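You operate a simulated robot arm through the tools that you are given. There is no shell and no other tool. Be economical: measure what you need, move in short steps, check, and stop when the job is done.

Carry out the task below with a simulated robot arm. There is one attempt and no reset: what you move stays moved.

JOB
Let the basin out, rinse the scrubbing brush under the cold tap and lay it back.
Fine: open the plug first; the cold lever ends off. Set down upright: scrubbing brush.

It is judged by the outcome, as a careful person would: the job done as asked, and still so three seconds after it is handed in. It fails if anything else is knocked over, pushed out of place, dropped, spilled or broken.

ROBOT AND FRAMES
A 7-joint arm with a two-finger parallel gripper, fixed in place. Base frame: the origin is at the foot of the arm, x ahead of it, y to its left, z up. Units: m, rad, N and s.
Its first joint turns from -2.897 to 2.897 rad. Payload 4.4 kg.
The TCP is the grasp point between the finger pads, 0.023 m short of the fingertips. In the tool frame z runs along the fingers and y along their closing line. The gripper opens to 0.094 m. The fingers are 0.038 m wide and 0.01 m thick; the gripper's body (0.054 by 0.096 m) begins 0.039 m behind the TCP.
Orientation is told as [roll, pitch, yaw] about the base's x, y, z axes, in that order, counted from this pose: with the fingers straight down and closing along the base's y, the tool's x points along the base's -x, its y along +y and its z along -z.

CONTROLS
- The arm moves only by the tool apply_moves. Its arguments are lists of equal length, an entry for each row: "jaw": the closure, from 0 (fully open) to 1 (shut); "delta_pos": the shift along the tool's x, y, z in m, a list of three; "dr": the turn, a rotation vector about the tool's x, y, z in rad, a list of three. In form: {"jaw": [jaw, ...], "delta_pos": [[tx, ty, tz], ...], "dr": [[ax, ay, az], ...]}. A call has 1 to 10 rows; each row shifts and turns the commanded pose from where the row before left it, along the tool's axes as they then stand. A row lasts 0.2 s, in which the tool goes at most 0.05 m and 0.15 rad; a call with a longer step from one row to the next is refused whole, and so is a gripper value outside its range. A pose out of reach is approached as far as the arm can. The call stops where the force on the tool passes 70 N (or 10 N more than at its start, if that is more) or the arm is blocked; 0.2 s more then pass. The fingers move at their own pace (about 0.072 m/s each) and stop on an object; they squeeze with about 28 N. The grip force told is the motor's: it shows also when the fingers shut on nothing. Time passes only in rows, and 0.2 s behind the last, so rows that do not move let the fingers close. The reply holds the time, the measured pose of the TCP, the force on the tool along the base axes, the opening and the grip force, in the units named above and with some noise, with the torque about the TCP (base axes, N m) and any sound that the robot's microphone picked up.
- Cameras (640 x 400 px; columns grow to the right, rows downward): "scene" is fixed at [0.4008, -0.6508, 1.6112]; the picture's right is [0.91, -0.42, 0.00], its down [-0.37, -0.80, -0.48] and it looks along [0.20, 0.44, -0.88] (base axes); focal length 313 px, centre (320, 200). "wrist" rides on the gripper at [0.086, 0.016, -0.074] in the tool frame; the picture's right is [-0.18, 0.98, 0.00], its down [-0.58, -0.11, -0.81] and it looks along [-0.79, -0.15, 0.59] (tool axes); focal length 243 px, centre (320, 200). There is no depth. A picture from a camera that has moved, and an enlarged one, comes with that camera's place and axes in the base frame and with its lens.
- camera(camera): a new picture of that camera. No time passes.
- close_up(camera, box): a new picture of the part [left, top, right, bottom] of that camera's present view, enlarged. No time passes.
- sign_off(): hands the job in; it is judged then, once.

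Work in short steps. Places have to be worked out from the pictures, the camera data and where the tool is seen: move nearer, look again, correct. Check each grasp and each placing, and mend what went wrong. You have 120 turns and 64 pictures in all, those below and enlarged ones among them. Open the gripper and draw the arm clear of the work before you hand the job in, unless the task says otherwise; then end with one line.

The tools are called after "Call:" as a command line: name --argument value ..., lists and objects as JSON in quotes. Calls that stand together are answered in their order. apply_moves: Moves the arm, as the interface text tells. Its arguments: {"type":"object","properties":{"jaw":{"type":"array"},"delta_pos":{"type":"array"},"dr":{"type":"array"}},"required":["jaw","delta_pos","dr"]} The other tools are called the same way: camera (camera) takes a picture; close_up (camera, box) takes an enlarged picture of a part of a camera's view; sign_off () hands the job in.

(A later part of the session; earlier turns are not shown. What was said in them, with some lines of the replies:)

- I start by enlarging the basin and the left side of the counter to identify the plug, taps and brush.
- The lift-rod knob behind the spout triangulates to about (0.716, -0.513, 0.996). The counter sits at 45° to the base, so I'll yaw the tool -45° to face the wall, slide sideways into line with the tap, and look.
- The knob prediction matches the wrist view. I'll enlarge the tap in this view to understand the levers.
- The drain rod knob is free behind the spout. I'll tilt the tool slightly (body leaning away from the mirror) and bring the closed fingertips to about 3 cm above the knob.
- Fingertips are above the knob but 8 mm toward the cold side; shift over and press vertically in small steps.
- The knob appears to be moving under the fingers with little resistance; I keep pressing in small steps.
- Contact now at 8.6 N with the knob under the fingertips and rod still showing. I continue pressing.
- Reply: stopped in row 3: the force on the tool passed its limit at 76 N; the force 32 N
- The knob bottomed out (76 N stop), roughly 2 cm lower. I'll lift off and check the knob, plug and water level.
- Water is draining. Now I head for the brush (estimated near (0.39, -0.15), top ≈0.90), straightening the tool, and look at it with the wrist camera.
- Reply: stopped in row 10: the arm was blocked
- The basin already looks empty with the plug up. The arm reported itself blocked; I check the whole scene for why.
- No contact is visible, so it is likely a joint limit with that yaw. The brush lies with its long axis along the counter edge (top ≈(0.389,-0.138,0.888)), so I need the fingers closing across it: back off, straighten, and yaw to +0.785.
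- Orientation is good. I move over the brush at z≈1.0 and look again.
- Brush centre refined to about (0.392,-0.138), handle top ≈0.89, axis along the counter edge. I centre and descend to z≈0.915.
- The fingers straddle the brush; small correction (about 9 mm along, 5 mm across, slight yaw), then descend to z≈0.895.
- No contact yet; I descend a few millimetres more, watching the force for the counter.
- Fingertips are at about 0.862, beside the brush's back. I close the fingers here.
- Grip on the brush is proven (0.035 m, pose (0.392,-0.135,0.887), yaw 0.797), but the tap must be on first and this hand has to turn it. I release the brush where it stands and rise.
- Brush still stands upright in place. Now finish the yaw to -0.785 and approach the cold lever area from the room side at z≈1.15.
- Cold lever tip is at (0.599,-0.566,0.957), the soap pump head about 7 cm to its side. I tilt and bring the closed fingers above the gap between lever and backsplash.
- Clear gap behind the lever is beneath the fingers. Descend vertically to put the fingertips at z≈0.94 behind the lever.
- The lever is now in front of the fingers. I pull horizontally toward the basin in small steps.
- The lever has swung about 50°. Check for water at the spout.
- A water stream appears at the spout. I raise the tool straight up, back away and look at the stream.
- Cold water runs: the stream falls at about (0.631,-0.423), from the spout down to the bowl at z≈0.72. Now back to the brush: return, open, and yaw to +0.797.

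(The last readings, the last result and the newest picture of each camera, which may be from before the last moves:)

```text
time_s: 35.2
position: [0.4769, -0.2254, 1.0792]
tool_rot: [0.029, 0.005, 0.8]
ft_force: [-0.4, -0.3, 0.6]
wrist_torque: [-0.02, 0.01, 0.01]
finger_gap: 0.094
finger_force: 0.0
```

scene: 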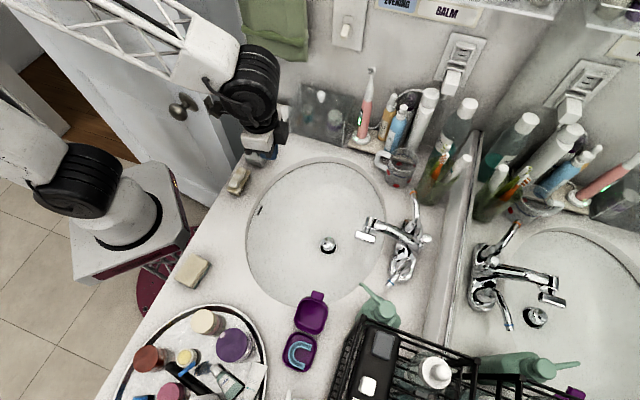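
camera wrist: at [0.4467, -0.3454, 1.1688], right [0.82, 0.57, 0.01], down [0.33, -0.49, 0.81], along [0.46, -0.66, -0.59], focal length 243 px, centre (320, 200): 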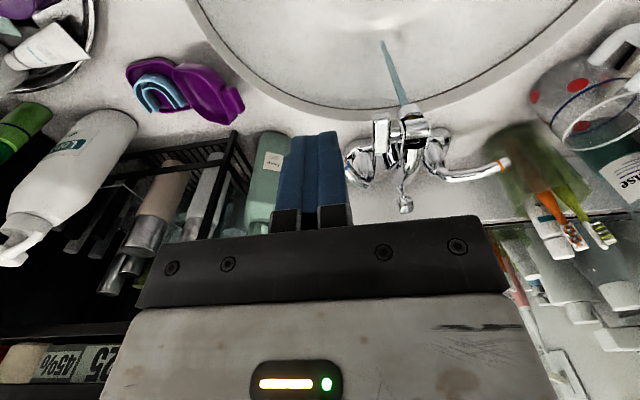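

Now move over the brush and down to z≈0.93, correcting the slight roll.

Call:
apply_moves --jaw '[0, 0, 0, 0, 0, 0, 0, 0]' --delta_pos '[[0, 0, 0], [-0.0016, 0.041, 0], [-0.002, 0.041, 0], [-0.002, 0.0415, 0], [0, 0, 0.05], [0, 0, 0.05], [0, 0, 0.049], [0, 0, 0]]' --dr '[[0.03, 0, 0], [0, 0, 0], [0, 0, 0], [0, 0, 0], [0, 0, 0], [0, 0, 0], [0, 0, 0], [0, 0, 0]]'

Call:
camera --camera "wrist"

```text
time_s: 37.0
position: [0.3943, -0.1314, 0.9342]
tool_rot: [-0.01, 0.005, 0.799]
ft_force: [-0.3, -0.4, -0.4]
wrist_torque: [0.01, -0.04, 0.0]
finger_gap: 0.0939
finger_force: 0.0
```

```text
23 pictures are left
camera wrist: at [0.3219, -0.1819, 1.0089], right [-0.58, 0.82, -0.01], down [0.48, 0.35, 0.81], along [0.66, 0.46, -0.59], focal length 243 px, centre (320, 200)
```

wrist: 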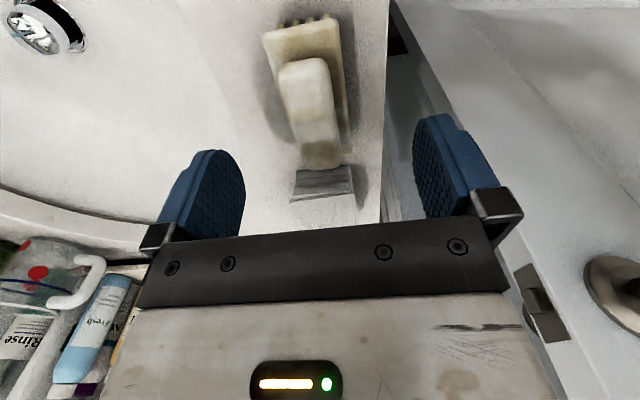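

Brush stands ready between the fingers. Small correction, descend to 0.887 and close.

Call:
apply_moves --jaw '[0, 0, 0, 0, 1, 1, 1, 1, 1]' --delta_pos '[[0.004, -0.0013, 0.02], [0, 0, 0.017], [0, 0, 0.01], [0, 0, 0], [0, 0, 0], [0, 0, 0], [0, 0, 0], [0, 0, 0], [0, 0, 0]]' --dr '[[0, 0, 0], [0, 0, 0], [0, 0, 0], [0, 0, 0], [0, 0, 0], [0, 0, 0], [0, 0, 0], [0, 0, 0], [0, 0, 0]]'

Call:
close_up --camera "scene" --box '[216, 160, 280, 200]'

```text
time_s: 39.0
position: [0.3959, -0.1388, 0.8976]
tool_rot: [-0.035, -0.008, 0.797]
ft_force: [-1.8, -0.8, 10.8]
wrist_torque: [0.06, 0.04, -0.02]
finger_gap: 0.0352
finger_force: 27.7
```

```text
10.00 times, centred on (248, 180) of scene
camera zoom: at [0.4008, -0.6508, 1.6112], right [0.91, -0.42, 0.0], down [-0.37, -0.8, -0.48], along [0.2, 0.44, -0.88], focal length 3130 px, centre (1040, 400)
```

zoom: 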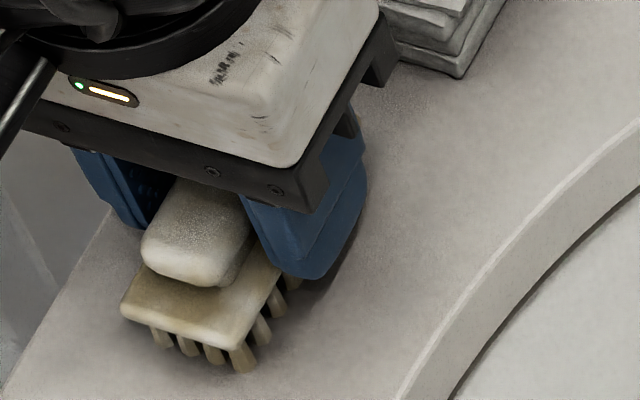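

Gripped at 0.035 m again. I lift a few centimetres and inspect the hold.

Call:
apply_moves --jaw '[1, 1, 1, 1]' --delta_pos '[[0, 0, -0.01], [0, 0, -0.02], [0, 0, -0.03], [0, 0, 0]]' --dr '[[0, 0, 0], [0, 0, 0], [0, 0, 0], [0, 0, 0]]'

Call:
close_up --camera "scene" --box '[200, 145, 296, 205]'

Call:
camera --camera "wrist"

```text
time_s: 40.0
position: [0.3943, -0.1384, 0.9559]
tool_rot: [-0.031, -0.005, 0.798]
ft_force: [0.3, -0.9, -0.6]
wrist_torque: [0.0, -0.02, -0.01]
finger_gap: 0.0352
finger_force: 28.3
```

```text
6.67 times, centred on (248, 175) of scene
camera zoom: at [0.4008, -0.6508, 1.6112], right [0.91, -0.42, 0.0], down [-0.37, -0.8, -0.48], along [0.2, 0.44, -0.88], focal length 2087 px, centre (800, 367)
```

zoom: 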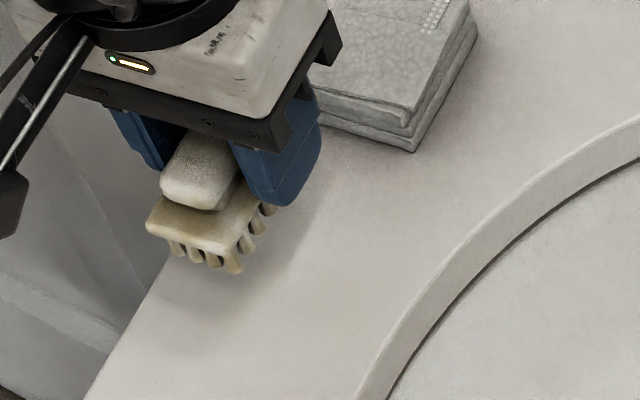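

```text
20 pictures are left
camera wrist: at [0.3206, -0.1876, 1.0298], right [-0.57, 0.82, -0.03], down [0.46, 0.35, 0.81], along [0.68, 0.45, -0.58], focal length 243 px, centre (320, 200)
```

wrist: 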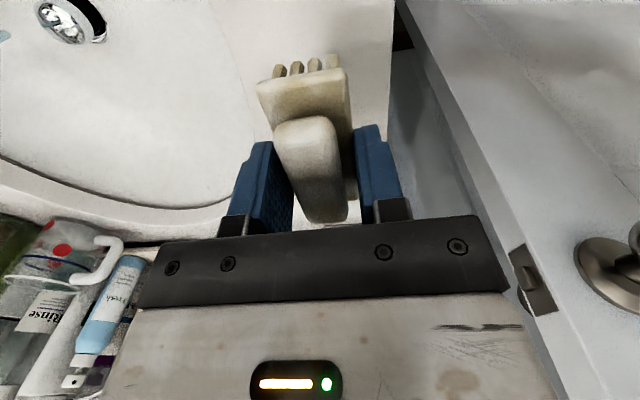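

The brush is held firmly and level. I lift it, draw over the basin, and yaw back to -0.785.

Call:
apply_moves --jaw '[1, 1, 1, 1, 1, 1, 1, 1, 1, 1]' --delta_pos '[[0, 0, -0.04], [0, 0, -0.04], [0, 0, -0.04], [0, -0.04, 0], [0, -0.04, 0], [0, -0.04, 0], [0, 0, 0], [0, 0, 0], [0, 0, 0], [0, 0, 0]]' --dr '[[-0.01, 0, 0], [-0.01, 0, 0], [-0.01, 0, 0], [0, 0, 0], [0, 0, 0], [0, 0, 0], [0, 0, 0.143], [0, 0, 0.143], [0, 0, 0.143], [0, 0, 0.143]]'

Call:
apply_moves --jaw '[1, 1, 1, 1, 1, 1, 1, 1]' --delta_pos '[[0, 0, 0], [0, 0, 0], [0, 0, 0], [0, 0, 0], [0, 0, 0], [0, 0, 0], [0, 0, 0], [0, 0, 0]]' --dr '[[0, 0, 0.143], [0, 0, 0.143], [0, 0, 0.143], [0, 0, 0.143], [0, 0, 0.143], [0, 0, 0.143], [0, 0, 0.149], [0, 0, 0]]'

```text
time_s: 42.2
position: [0.4751, -0.2214, 1.0781]
tool_rot: [0.001, -0.005, 0.224]
ft_force: [-0.9, 0.9, -0.5]
wrist_torque: [0.0, -0.01, 0.01]
finger_gap: 0.0351
finger_force: 28.3
```

```text
time_s: 44.0
position: [0.4768, -0.2208, 1.0778]
tool_rot: [0.004, -0.002, -0.782]
ft_force: [0.1, -0.4, -0.5]
wrist_torque: [0.02, -0.01, 0.0]
finger_gap: 0.0351
finger_force: 27.8
```

Brush held and yawed. Move over the bowl centre (n≈0.62, z≈1.0), tilt the tool 0.6 rad so the hand leans away from the tap.

Call:
apply_moves --jaw '[1, 1, 1, 1, 1, 1, 1, 1, 1]' --delta_pos '[[-0.032, -0.0085, 0.0195], [-0.032, -0.0085, 0.0195], [-0.032, -0.0085, 0.0195], [-0.032, -0.0085, 0.0195], [0, 0, 0], [0, 0, 0], [0, 0, 0], [0, 0, 0], [0, 0, 0]]' --dr '[[0, 0, 0], [0, 0, 0], [0, 0, 0], [0, 0, 0], [0, -0.149, 0], [0, -0.149, 0], [0, -0.149, 0], [0, -0.149, 0], [0, 0, 0]]'

Call:
camera --camera "wrist"

Call:
camera --camera "scene"

```text
time_s: 46.0
position: [0.5439, -0.3347, 1.0]
tool_rot: [0.007, -0.6, -0.782]
ft_force: [0.1, 0.1, -0.4]
wrist_torque: [0.03, 0.04, 0.01]
finger_gap: 0.035
finger_force: 27.6
```

```text
19 pictures are left
camera wrist: at [0.4745, -0.2443, 1.0126], right [0.8, 0.59, 0.11], down [-0.06, -0.1, 0.99], along [0.6, -0.8, -0.04], focal length 243 px, centre (320, 200)
```

wrist: 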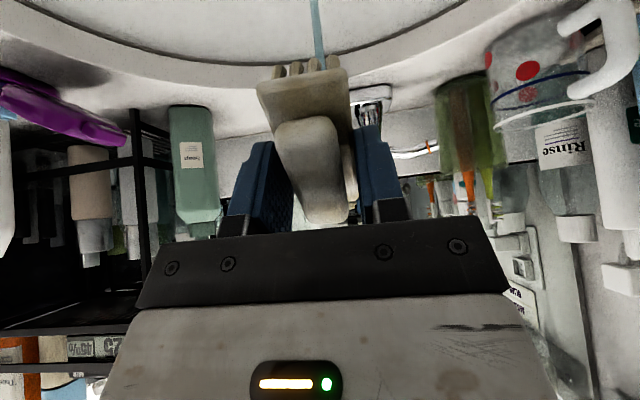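

```text
18 pictures are left
```

scene: 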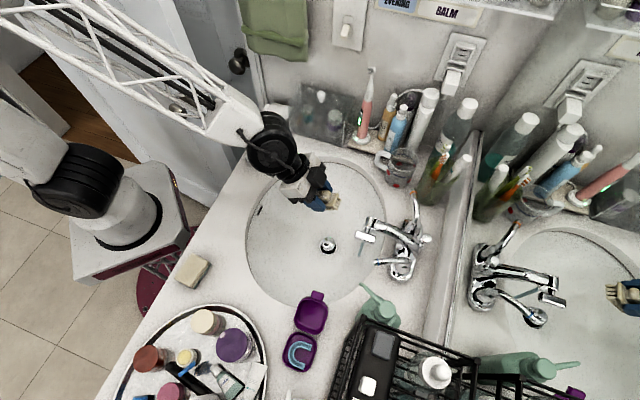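

Pose as planned. Lower into the bowl on the room side of the stream, then stop before going under it.

Call:
apply_moves --jaw '[1, 1, 1, 1, 1, 1]' --delta_pos '[[0.0037, 0, 0.0379], [0.0037, 0, 0.0379], [0.0037, 0, 0.0379], [0.0226, 0, 0.033], [0.0226, 0, 0.033], [0, 0, 0]]' --dr '[[0, 0, 0], [0, 0, 0], [0, 0, 0], [0, 0, 0], [0, 0, 0], [0, 0, 0]]'

Call:
close_up --camera "scene" --box '[240, 160, 448, 290]'

Call:
camera --camera "wrist"

```text
time_s: 47.4
position: [0.5832, -0.3698, 0.8186]
tool_rot: [0.006, -0.601, -0.785]
ft_force: [0.8, 0.2, -0.3]
wrist_torque: [-0.03, 0.0, 0.03]
finger_gap: 0.0352
finger_force: 28.0
```

```text
3.08 times, centred on (344, 225) of scene
camera zoom: at [0.4008, -0.6508, 1.6112], right [0.91, -0.42, 0.0], down [-0.37, -0.8, -0.48], along [0.2, 0.44, -0.88], focal length 963 px, centre (246, 123)
```

zoom: 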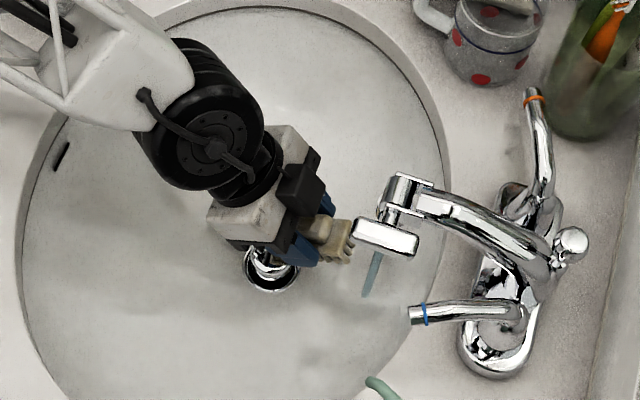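

```text
16 pictures are left
camera wrist: at [0.5145, -0.2799, 0.8319], right [0.8, 0.59, 0.11], down [-0.06, -0.1, 0.99], along [0.6, -0.8, -0.04], focal length 243 px, centre (320, 200)
```

wrist: 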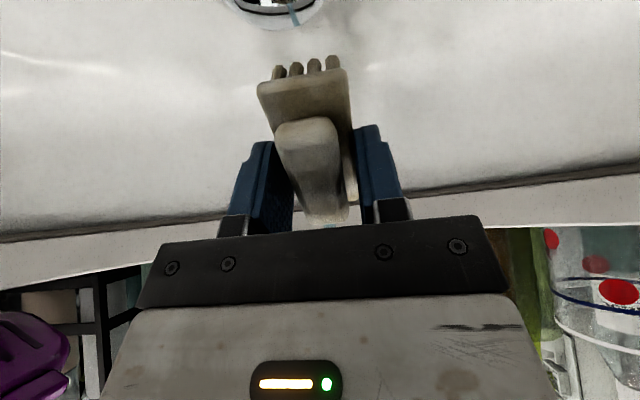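

Aligned with the stream. Advance about 5 cm so the brush crosses under the stream.

Call:
apply_moves --jaw '[1, 1, 1, 1]' --delta_pos '[[-0.0149, -0.0013, 0.0102], [-0.0149, -0.0013, 0.0102], [-0.0149, -0.0013, 0.0102], [0, 0, 0]]' --dr '[[0, 0, 0], [0, 0, 0], [0, 0, 0], [0, 0, 0]]'

Call:
close_up --camera "scene" --box '[300, 190, 428, 270]'

Call:
close_up --camera "wrist" --box '[200, 0, 440, 240]'

```text
time_s: 48.4
position: [0.6182, -0.4129, 0.8192]
tool_rot: [0.007, -0.6, -0.785]
ft_force: [0.5, -0.4, 0.2]
wrist_torque: [-0.01, 0.0, 0.01]
finger_gap: 0.0351
finger_force: 28.0
```

```text
5.00 times, centred on (364, 230) of scene
camera zoom: at [0.4008, -0.6508, 1.6112], right [0.91, -0.42, 0.0], down [-0.37, -0.8, -0.48], along [0.2, 0.44, -0.88], focal length 1565 px, centre (100, 50)
```

zoom: 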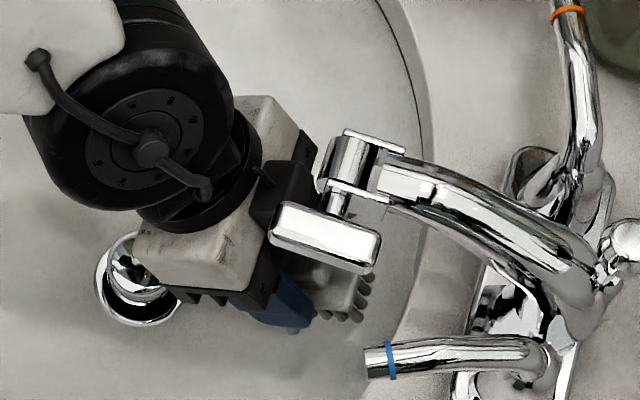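

```text
1.67 times, centred on (320, 120) of wrist
camera zoom: at [0.5487, -0.3232, 0.833], right [0.8, 0.59, 0.11], down [-0.06, -0.1, 0.99], along [0.6, -0.8, -0.04], focal length 404 px, centre (320, 333)
```

zoom: 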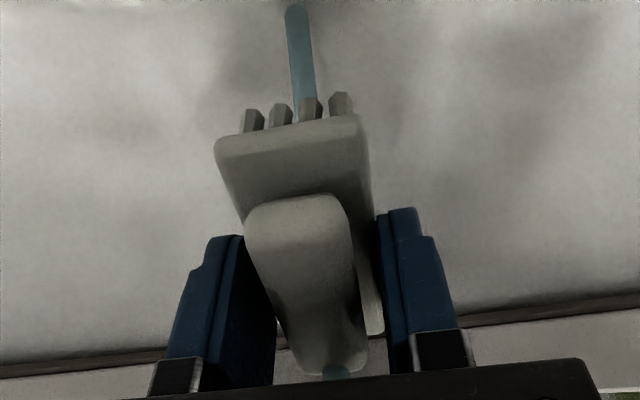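

The brush is in the stream line. I nudge 1 cm further in and hold there with a gentle sway for a thorough rinse.

Call:
apply_moves --jaw '[1, 1, 1, 1, 1, 1, 1, 1, 1, 1]' --delta_pos '[[-0.0083, 0, 0.0057], [0, 0, 0], [0, 0, 0], [0, 0.007, 0], [0, 0, 0], [0, -0.007, 0], [0, -0.007, 0], [0, 0, 0], [0, 0.007, 0], [0, 0, 0]]' --dr '[[0, 0, 0], [0, 0, 0], [0, 0, 0], [0, 0, 0], [0, 0, 0], [0, 0, 0], [0, 0, 0], [0, 0, 0], [0, 0, 0], [0, 0, 0]]'

Call:
apply_moves --jaw '[1, 1, 1, 1, 1, 1, 1, 1, 1, 1]' --delta_pos '[[0, 0, 0], [0, 0, 0], [0, 0, 0], [0, 0, 0], [0, 0, 0], [0, 0, 0], [0, 0, 0], [0, 0, 0], [0, 0, 0], [0, 0, 0]]' --dr '[[0, 0, 0], [0, 0, 0], [0, 0, 0], [0, 0, 0], [0, 0, 0], [0, 0, 0], [0, 0, 0], [0, 0, 0], [0, 0, 0], [0, 0, 0]]'

Call:
close_up --camera "wrist" --box '[200, 0, 440, 240]'

```text
time_s: 50.6
position: [0.627, -0.4215, 0.8198]
tool_rot: [0.007, -0.598, -0.785]
ft_force: [1.1, -0.6, -0.4]
wrist_torque: [-0.02, 0.01, -0.03]
finger_gap: 0.0351
finger_force: 27.7
```

```text
time_s: 52.8
position: [0.6262, -0.4208, 0.8198]
tool_rot: [0.008, -0.599, -0.786]
ft_force: [0.5, 0.1, -0.9]
wrist_torque: [0.02, 0.02, -0.01]
finger_gap: 0.0352
finger_force: 27.5
```

```text
1.67 times, centred on (320, 120) of wrist
camera zoom: at [0.5572, -0.3305, 0.8331], right [0.8, 0.59, 0.11], down [-0.06, -0.1, 0.99], along [0.6, -0.8, -0.04], focal length 404 px, centre (320, 333)
```

zoom: 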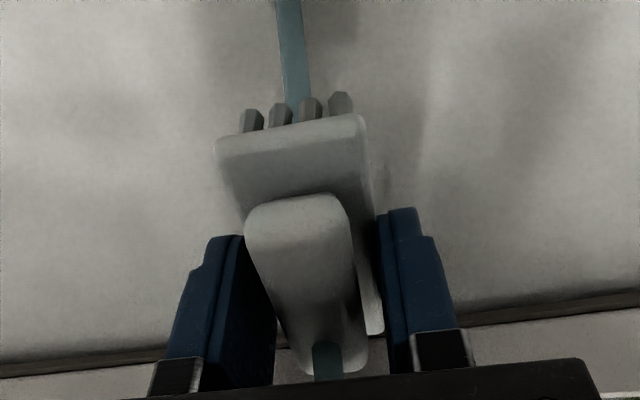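

The stream is landing on the brush handle/back and the brush looks wet and clean after ~4 s. Withdraw from the stream, rise, and straighten the tool.

Call:
apply_moves --jaw '[1, 1, 1, 1, 1, 1, 1, 1, 1, 1]' --delta_pos '[[0.0248, 0, -0.017], [0.0248, 0, -0.017], [-0.0254, 0, -0.0371], [-0.0254, 0, -0.0371], [-0.0254, 0, -0.0371], [-0.0254, 0, -0.0371], [0, 0, 0], [0, 0, 0], [0, 0, 0], [0, 0, 0]]' --dr '[[0, 0, 0], [0, 0, 0], [0, 0, 0], [0, 0, 0], [0, 0, 0], [0, 0, 0], [0, 0.1495, 0], [0, 0.1495, 0], [0, 0.1495, 0], [0, 0.1495, 0]]'

```text
time_s: 55.0
position: [0.5807, -0.38, 1.0008]
tool_rot: [0.006, 0.002, -0.782]
ft_force: [-0.2, -0.9, 0.7]
wrist_torque: [-0.01, 0.01, 0.03]
finger_gap: 0.0354
finger_force: 28.1
```

Carry it back over the bowl to the turning point and yaw to +0.797.

Call:
apply_moves --jaw '[1, 1, 1, 1, 1, 1, 1, 1, 1, 1]' --delta_pos '[[0.0372, 0.0076, -0.016], [0.0372, 0.0076, -0.016], [0.0372, 0.0076, -0.016], [0.0372, 0.0076, -0.016], [0.0372, 0.0076, -0.016], [0, 0, 0], [0, 0, 0], [0, 0, 0], [0, 0, 0], [0, 0, 0]]' --dr '[[0, 0, 0], [0, 0, 0], [0, 0, 0], [0, 0, 0], [0, 0, 0], [0, 0, -0.1435], [0, 0, -0.1435], [0, 0, -0.1435], [0, 0, -0.1435], [0, 0, -0.1435]]'

Call:
apply_moves --jaw '[1, 1, 1, 1, 1, 1, 1]' --delta_pos '[[0, 0, 0], [0, 0, 0], [0, 0, 0], [0, 0, 0], [0, 0, 0], [0, 0, 0], [0, 0, 0]]' --dr '[[0, 0, -0.1435], [0, 0, -0.1435], [0, 0, -0.1435], [0, 0, -0.1435], [0, 0, -0.1435], [0, 0, -0.1435], [0, 0, 0]]'

```text
time_s: 57.2
position: [0.4784, -0.2226, 1.062]
tool_rot: [0.016, 0.026, -0.061]
ft_force: [-0.4, -0.3, -0.8]
wrist_torque: [0.01, 0.03, -0.03]
finger_gap: 0.0352
finger_force: 27.8
```

```text
time_s: 58.8
position: [0.4774, -0.2213, 1.067]
tool_rot: [0.021, 0.002, 0.8]
ft_force: [-0.2, 0.3, -0.4]
wrist_torque: [-0.04, 0.0, 0.03]
finger_gap: 0.0351
finger_force: 28.4
```

Move over the original spot and down to z≈0.93, matching the grasp roll.

Call:
apply_moves --jaw '[1, 1, 1, 1, 1, 1, 1, 1]' --delta_pos '[[0, 0, 0], [-0.0007, 0.0389, 0], [-0.0007, 0.0389, 0], [-0.0007, 0.0389, 0], [0, 0, 0.046], [0, 0, 0.046], [0, 0, 0.045], [0, 0, 0]]' --dr '[[0.054, 0, 0], [0, 0, 0], [0, 0, 0], [0, 0, 0], [0, 0, 0], [0, 0, 0], [0, 0, 0], [0, 0, 0]]'

Call:
close_up --camera "scene" --box '[200, 145, 296, 205]'

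```text
time_s: 60.6
position: [0.3986, -0.1435, 0.9357]
tool_rot: [-0.051, -0.006, 0.796]
ft_force: [-0.1, 0.6, -0.9]
wrist_torque: [0.01, 0.0, 0.01]
finger_gap: 0.0352
finger_force: 27.9
```

```text
6.67 times, centred on (248, 175) of scene
camera zoom: at [0.4008, -0.6508, 1.6112], right [0.91, -0.42, 0.0], down [-0.37, -0.8, -0.48], along [0.2, 0.44, -0.88], focal length 2087 px, centre (800, 367)
```

zoom: 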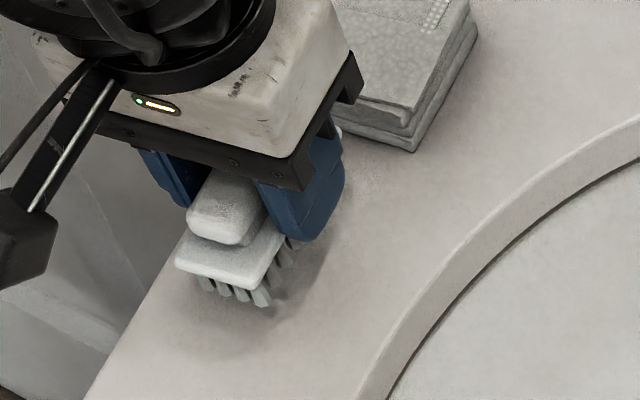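

The brush is visibly rinsed (grime gone). Correct ~6 mm and the roll, then lower gently until the bristles touch (TCP ≈0.898).

Call:
apply_moves --jaw '[1, 1, 1, 1, 1, 1, 1]' --delta_pos '[[0, 0.006, 0], [0, 0, 0.015], [0, 0, 0.01], [0, 0, 0.005], [0, 0, 0.003], [0, 0, 0.003], [0, 0, 0]]' --dr '[[-0.018, 0, 0], [0, 0, 0], [0, 0, 0], [0, 0, 0], [0, 0, 0], [0, 0, 0], [0, 0, 0]]'

```text
time_s: 62.2
position: [0.3982, -0.141, 0.9021]
tool_rot: [-0.037, -0.005, 0.797]
ft_force: [0.0, 0.6, 0.0]
wrist_torque: [-0.04, 0.0, -0.02]
finger_gap: 0.0349
finger_force: 27.7
```

Call:
apply_moves --jaw '[1, 1, 1, 1]' --delta_pos '[[0, 0.003, 0.002], [0, 0, 0.002], [0, 0, 0.001], [0, 0, 0]]' --dr '[[0, 0, 0], [0, 0, 0], [0, 0, 0], [0, 0, 0]]'

Call:
close_up --camera "scene" --box '[216, 160, 280, 200]'

```text
time_s: 63.2
position: [0.3959, -0.1396, 0.8971]
tool_rot: [-0.04, -0.008, 0.799]
ft_force: [3.7, -3.2, 25.6]
wrist_torque: [0.03, -0.01, 0.0]
finger_gap: 0.0351
finger_force: 27.6
```

```text
10.00 times, centred on (248, 180) of scene
camera zoom: at [0.4008, -0.6508, 1.6112], right [0.91, -0.42, 0.0], down [-0.37, -0.8, -0.48], along [0.2, 0.44, -0.88], focal length 3130 px, centre (1040, 400)
```

zoom: 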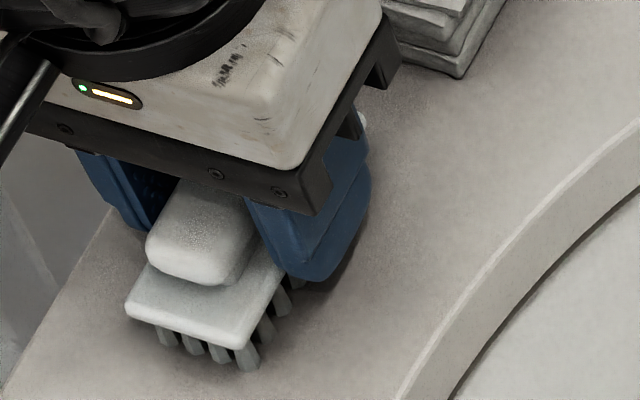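

Bristles are on the counter (25 N). Relieve a few millimetres, open the fingers, and lift straight up.

Call:
apply_moves --jaw '[1, 0.6, 0.3, 0, 0, 0, 0, 0, 0]' --delta_pos '[[0, 0, -0.003], [0, 0, 0], [0, 0, 0], [0, 0, 0], [0, 0, 0], [0, 0, -0.03], [0, 0, -0.045], [0, 0, -0.045], [0, 0, -0.045]]' --dr '[[0, 0, 0], [0, 0, 0], [0, 0, 0], [0, 0, 0], [0, 0, 0], [0, 0, 0], [0, 0, 0], [0, 0, 0], [0, 0, 0]]'

Call:
camera --camera "wrist"

```text
time_s: 65.2
position: [0.3874, -0.1334, 1.0651]
tool_rot: [-0.035, -0.004, 0.797]
ft_force: [-0.2, 0.4, -1.0]
wrist_torque: [0.0, -0.02, -0.01]
finger_gap: 0.0939
finger_force: 0.0
```

```text
10 pictures are left
camera wrist: at [0.3133, -0.1839, 1.1384], right [-0.57, 0.82, -0.03], down [0.46, 0.36, 0.81], along [0.68, 0.45, -0.58], focal length 243 px, centre (320, 200)
```

wrist: 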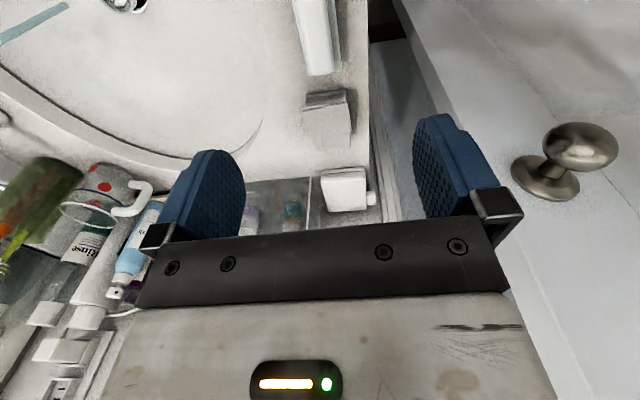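

Brush set down upright. Now to shut the cold lever: back to the turning point, close the fingers and yaw to -0.785.

Call:
apply_moves --jaw '[0, 0, 0, 0.5, 1, 1, 1, 1, 1, 1]' --delta_pos '[[0, -0.042, 0], [0, -0.042, 0], [0, -0.042, 0], [0, 0, 0], [0, 0, 0], [0, 0, 0], [0, 0, 0], [0, 0, 0], [0, 0, 0], [0, 0, 0]]' --dr '[[-0.035, 0, 0], [0, 0, 0], [0, 0, 0], [0, 0, 0.144], [0, 0, 0.144], [0, 0, 0.144], [0, 0, 0.144], [0, 0, 0.144], [0, 0, 0.144], [0, 0, 0.144]]'

Call:
apply_moves --jaw '[1, 1, 1, 1, 1]' --delta_pos '[[0, 0, 0], [0, 0, 0], [0, 0, 0], [0, 0, 0], [0, 0, -0.04]]' --dr '[[0, 0, 0.144], [0, 0, 0.144], [0, 0, 0.144], [0, 0, 0.144], [0, 0, 0]]'

```text
time_s: 67.4
position: [0.4799, -0.2217, 1.0638]
tool_rot: [0.004, -0.003, -0.213]
ft_force: [-0.1, -0.5, 0.4]
wrist_torque: [0.0, 0.0, 0.02]
finger_gap: 0.0
finger_force: 28.3
```

```text
time_s: 68.6
position: [0.4806, -0.224, 1.1023]
tool_rot: [0.004, -0.001, -0.787]
ft_force: [0.2, 1.1, 0.6]
wrist_torque: [-0.03, 0.0, 0.03]
finger_gap: 0.0
finger_force: 28.3
```

Approach above the bowl in front of the lever and look.

Call:
apply_moves --jaw '[1, 1, 1, 1, 1, 1]' --delta_pos '[[-0.0404, -0.0177, 0.004], [-0.0404, -0.0177, 0.004], [-0.0404, -0.0177, 0.004], [-0.0404, -0.0177, 0.004], [-0.0404, -0.0177, 0.004], [0, 0, 0]]' --dr '[[0, 0, 0], [0, 0, 0], [0, 0, 0], [0, 0, 0], [0, 0, 0], [0, 0, 0]]'

Call:
close_up --camera "wrist" --box '[200, 0, 520, 200]'

```text
time_s: 70.0
position: [0.5632, -0.4256, 1.0886]
tool_rot: [0.004, 0.0, -0.786]
ft_force: [-0.1, -0.8, 0.4]
wrist_torque: [-0.02, -0.01, 0.02]
finger_gap: 0.0
finger_force: 27.8
```

```text
2.00 times, centred on (360, 100) of wrist
camera zoom: at [0.5126, -0.3539, 1.1625], right [0.83, 0.56, 0.01], down [0.33, -0.49, 0.81], along [0.46, -0.66, -0.59], focal length 485 px, centre (240, 400)
```

zoom: 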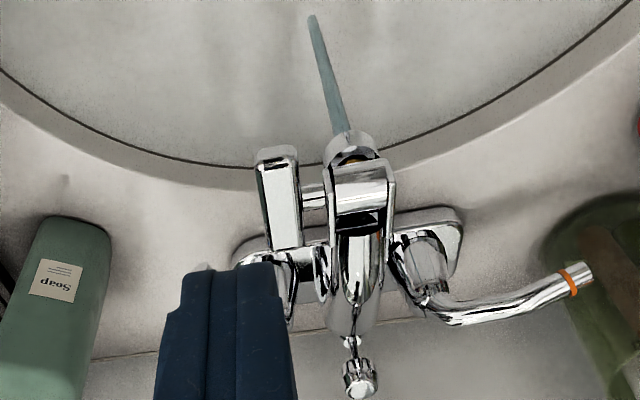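

Geometry matches my estimates (filter block ends at n≈0.767; lever pivot n≈0.846). I move over the gap on the spout side of the lever with tip still above it, and look.

Call:
apply_moves --jaw '[1, 1, 1, 1, 1, 1]' --delta_pos '[[-0.032, -0.001, 0], [-0.032, -0.001, 0], [-0.0305, -0.001, 0], [0, 0, 0.035], [0, 0, 0.032], [0, 0, 0]]' --dr '[[0, 0, 0], [0, 0, 0], [0, 0, 0], [0, 0, 0], [0, 0, 0], [0, 0, 0]]'

Call:
camera --camera "wrist"

```text
time_s: 71.4
position: [0.6279, -0.5004, 1.0175]
tool_rot: [0.004, -0.001, -0.786]
ft_force: [-0.4, 0.7, 0.7]
wrist_torque: [0.04, -0.04, 0.01]
finger_gap: 0.0
finger_force: 28.1
```

```text
8 pictures are left
camera wrist: at [0.5783, -0.428, 1.0926], right [0.83, 0.56, 0.01], down [0.33, -0.49, 0.81], along [0.46, -0.66, -0.59], focal length 243 px, centre (320, 200)
```

wrist: 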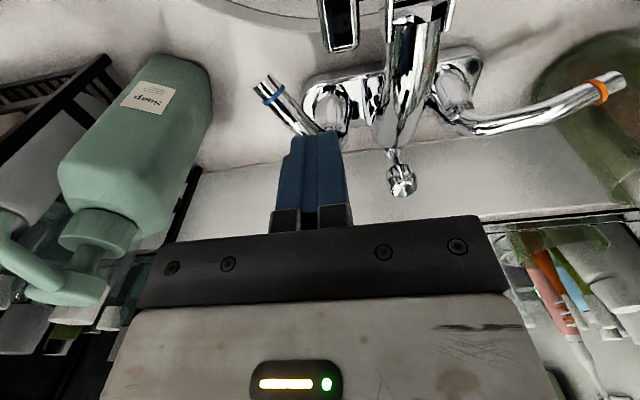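

The lever's root side would catch the finger corner, so I shift 13 mm toward the spout and 6 mm back before descending to tip z≈0.944.

Call:
apply_moves --jaw '[1, 1, 1, 1, 1]' --delta_pos '[[0.006, 0.0128, 0], [0, 0, 0.02], [0, 0, 0.015], [0, 0, 0.015], [0, 0, 0]]' --dr '[[0, 0, 0], [0, 0, 0], [0, 0, 0], [0, 0, 0], [0, 0, 0]]'

Call:
close_up --camera "wrist" --box '[200, 0, 440, 200]'

```text
time_s: 72.6
position: [0.6342, -0.4844, 0.9669]
tool_rot: [0.004, -0.002, -0.789]
ft_force: [0.2, -0.2, -0.9]
wrist_torque: [0.01, -0.05, 0.02]
finger_gap: 0.0
finger_force: 28.4
```

```text
2.00 times, centred on (320, 100) of wrist
camera zoom: at [0.5828, -0.4134, 1.0413], right [0.83, 0.56, 0.01], down [0.33, -0.49, 0.81], along [0.46, -0.66, -0.59], focal length 485 px, centre (320, 400)
```

zoom: 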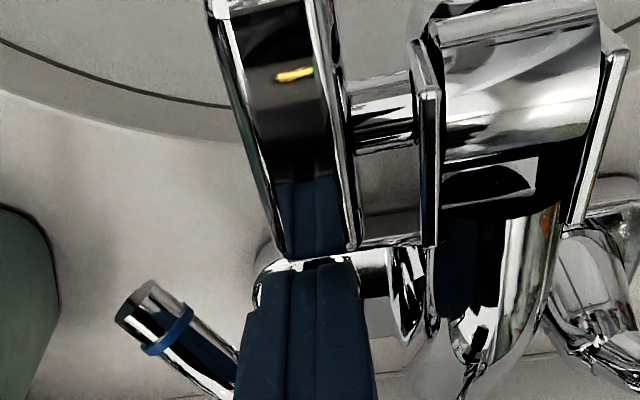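

In the gap with no contact. Sweep the lever toward its off position along its arc.

Call:
apply_moves --jaw '[1, 1, 1, 1, 1, 1, 1, 1]' --delta_pos '[[0, -0.009, 0], [0, -0.009, 0], [0, -0.009, 0], [-0.002, -0.009, 0], [-0.004, -0.009, 0], [-0.005, -0.008, 0], [-0.005, -0.002, 0], [0, 0, 0]]' --dr '[[0, 0, 0], [0, 0, 0], [0, 0, 0], [0, 0, 0], [0, 0, 0], [0, 0, 0], [0, 0, 0], [0, 0, 0]]'

Call:
camera --camera "wrist"

```text
time_s: 74.4
position: [0.6038, -0.5317, 0.9662]
tool_rot: [0.006, 0.002, -0.786]
ft_force: [-25.1, 45.8, 14.0]
wrist_torque: [0.53, 0.33, -0.16]
finger_gap: 0.0001
finger_force: 28.2
```

```text
6 pictures are left
camera wrist: at [0.5532, -0.4605, 1.0416], right [0.83, 0.56, 0.01], down [0.33, -0.49, 0.8], along [0.46, -0.66, -0.59], focal length 243 px, centre (320, 200)
```

wrist: 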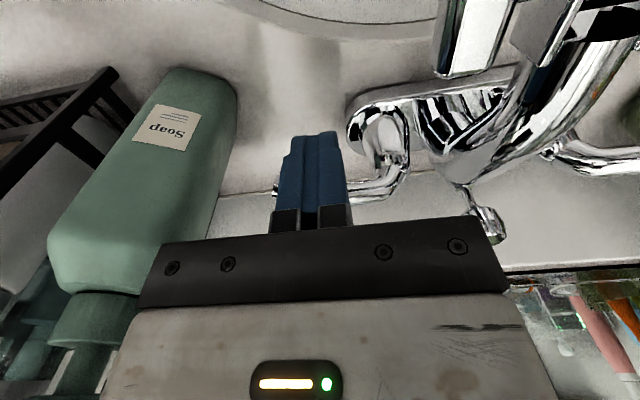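

Solid reaction (~50 N) – the lever is at its stop. Back off, rise, retreat and check the stream.

Call:
apply_moves --jaw '[1, 1, 1, 1, 1, 1, 1, 1, 1]' --delta_pos '[[0.01, 0, 0], [0.01, 0.005, 0], [0, 0, -0.04], [0, 0, -0.045], [0, 0, -0.045], [0.048, 0, 0], [0.048, 0.005, 0], [0.048, 0.01, 0], [0.048, 0.01, 0]]' --dr '[[0, 0, 0], [0, 0, 0], [0, 0, 0], [0, 0, 0], [0, 0, 0], [0, 0, 0], [0, 0, 0], [0, 0, 0], [0, 0, 0]]'

Call:
close_up --camera "scene" --box '[220, 150, 460, 300]'

```text
time_s: 76.4
position: [0.4712, -0.3602, 1.0975]
tool_rot: [0.006, 0.002, -0.786]
ft_force: [-0.6, 0.0, 0.9]
wrist_torque: [0.03, -0.03, 0.0]
finger_gap: 0.0
finger_force: 28.0
```

```text
2.67 times, centred on (340, 225) of scene
camera zoom: at [0.4008, -0.6508, 1.6112], right [0.91, -0.42, 0.0], down [-0.37, -0.8, -0.48], along [0.2, 0.44, -0.88], focal length 835 px, centre (267, 133)
```

zoom: 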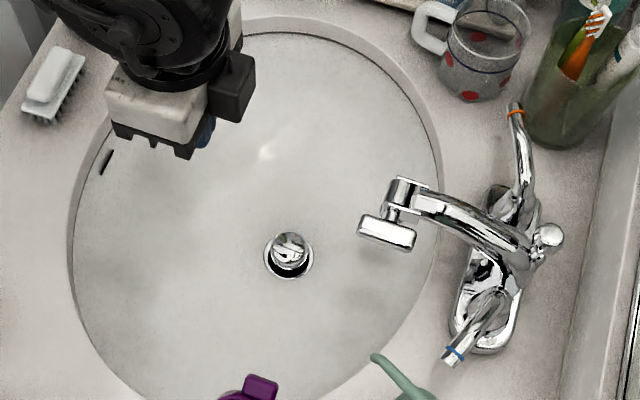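

Water is off, the lever back in its original place, plug up, brush upright in its spot. Open the gripper, raise and do a final check.

Call:
apply_moves --jaw '[0, 0, 0, 0, 0]' --delta_pos '[[0, 0, -0.04], [0, 0, -0.04], [0, 0, -0.04], [0, 0, 0], [0, 0, 0]]' --dr '[[0, 0, 0], [0, 0, 0], [0, 0, 0], [0, 0, 0], [0, 0, 0]]'

Call:
camera --camera "scene"

```text
time_s: 77.6
position: [0.4756, -0.3607, 1.2113]
tool_rot: [0.005, 0.013, -0.787]
ft_force: [0.8, 0.3, 0.0]
wrist_torque: [-0.02, 0.02, -0.03]
finger_gap: 0.094
finger_force: 0.1
```

```text
4 pictures are left
```

scene: 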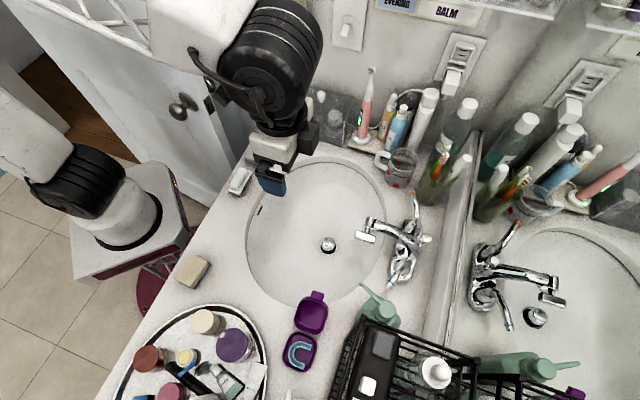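

Everything is in place and the arm is clear with the gripper open, so I hand the job in.

Call:
sign_off

```text
The job is handed in.
```

The basin is drained with the plug open, the scrubbing brush is rinsed and standing upright where it was, and the cold lever is off.
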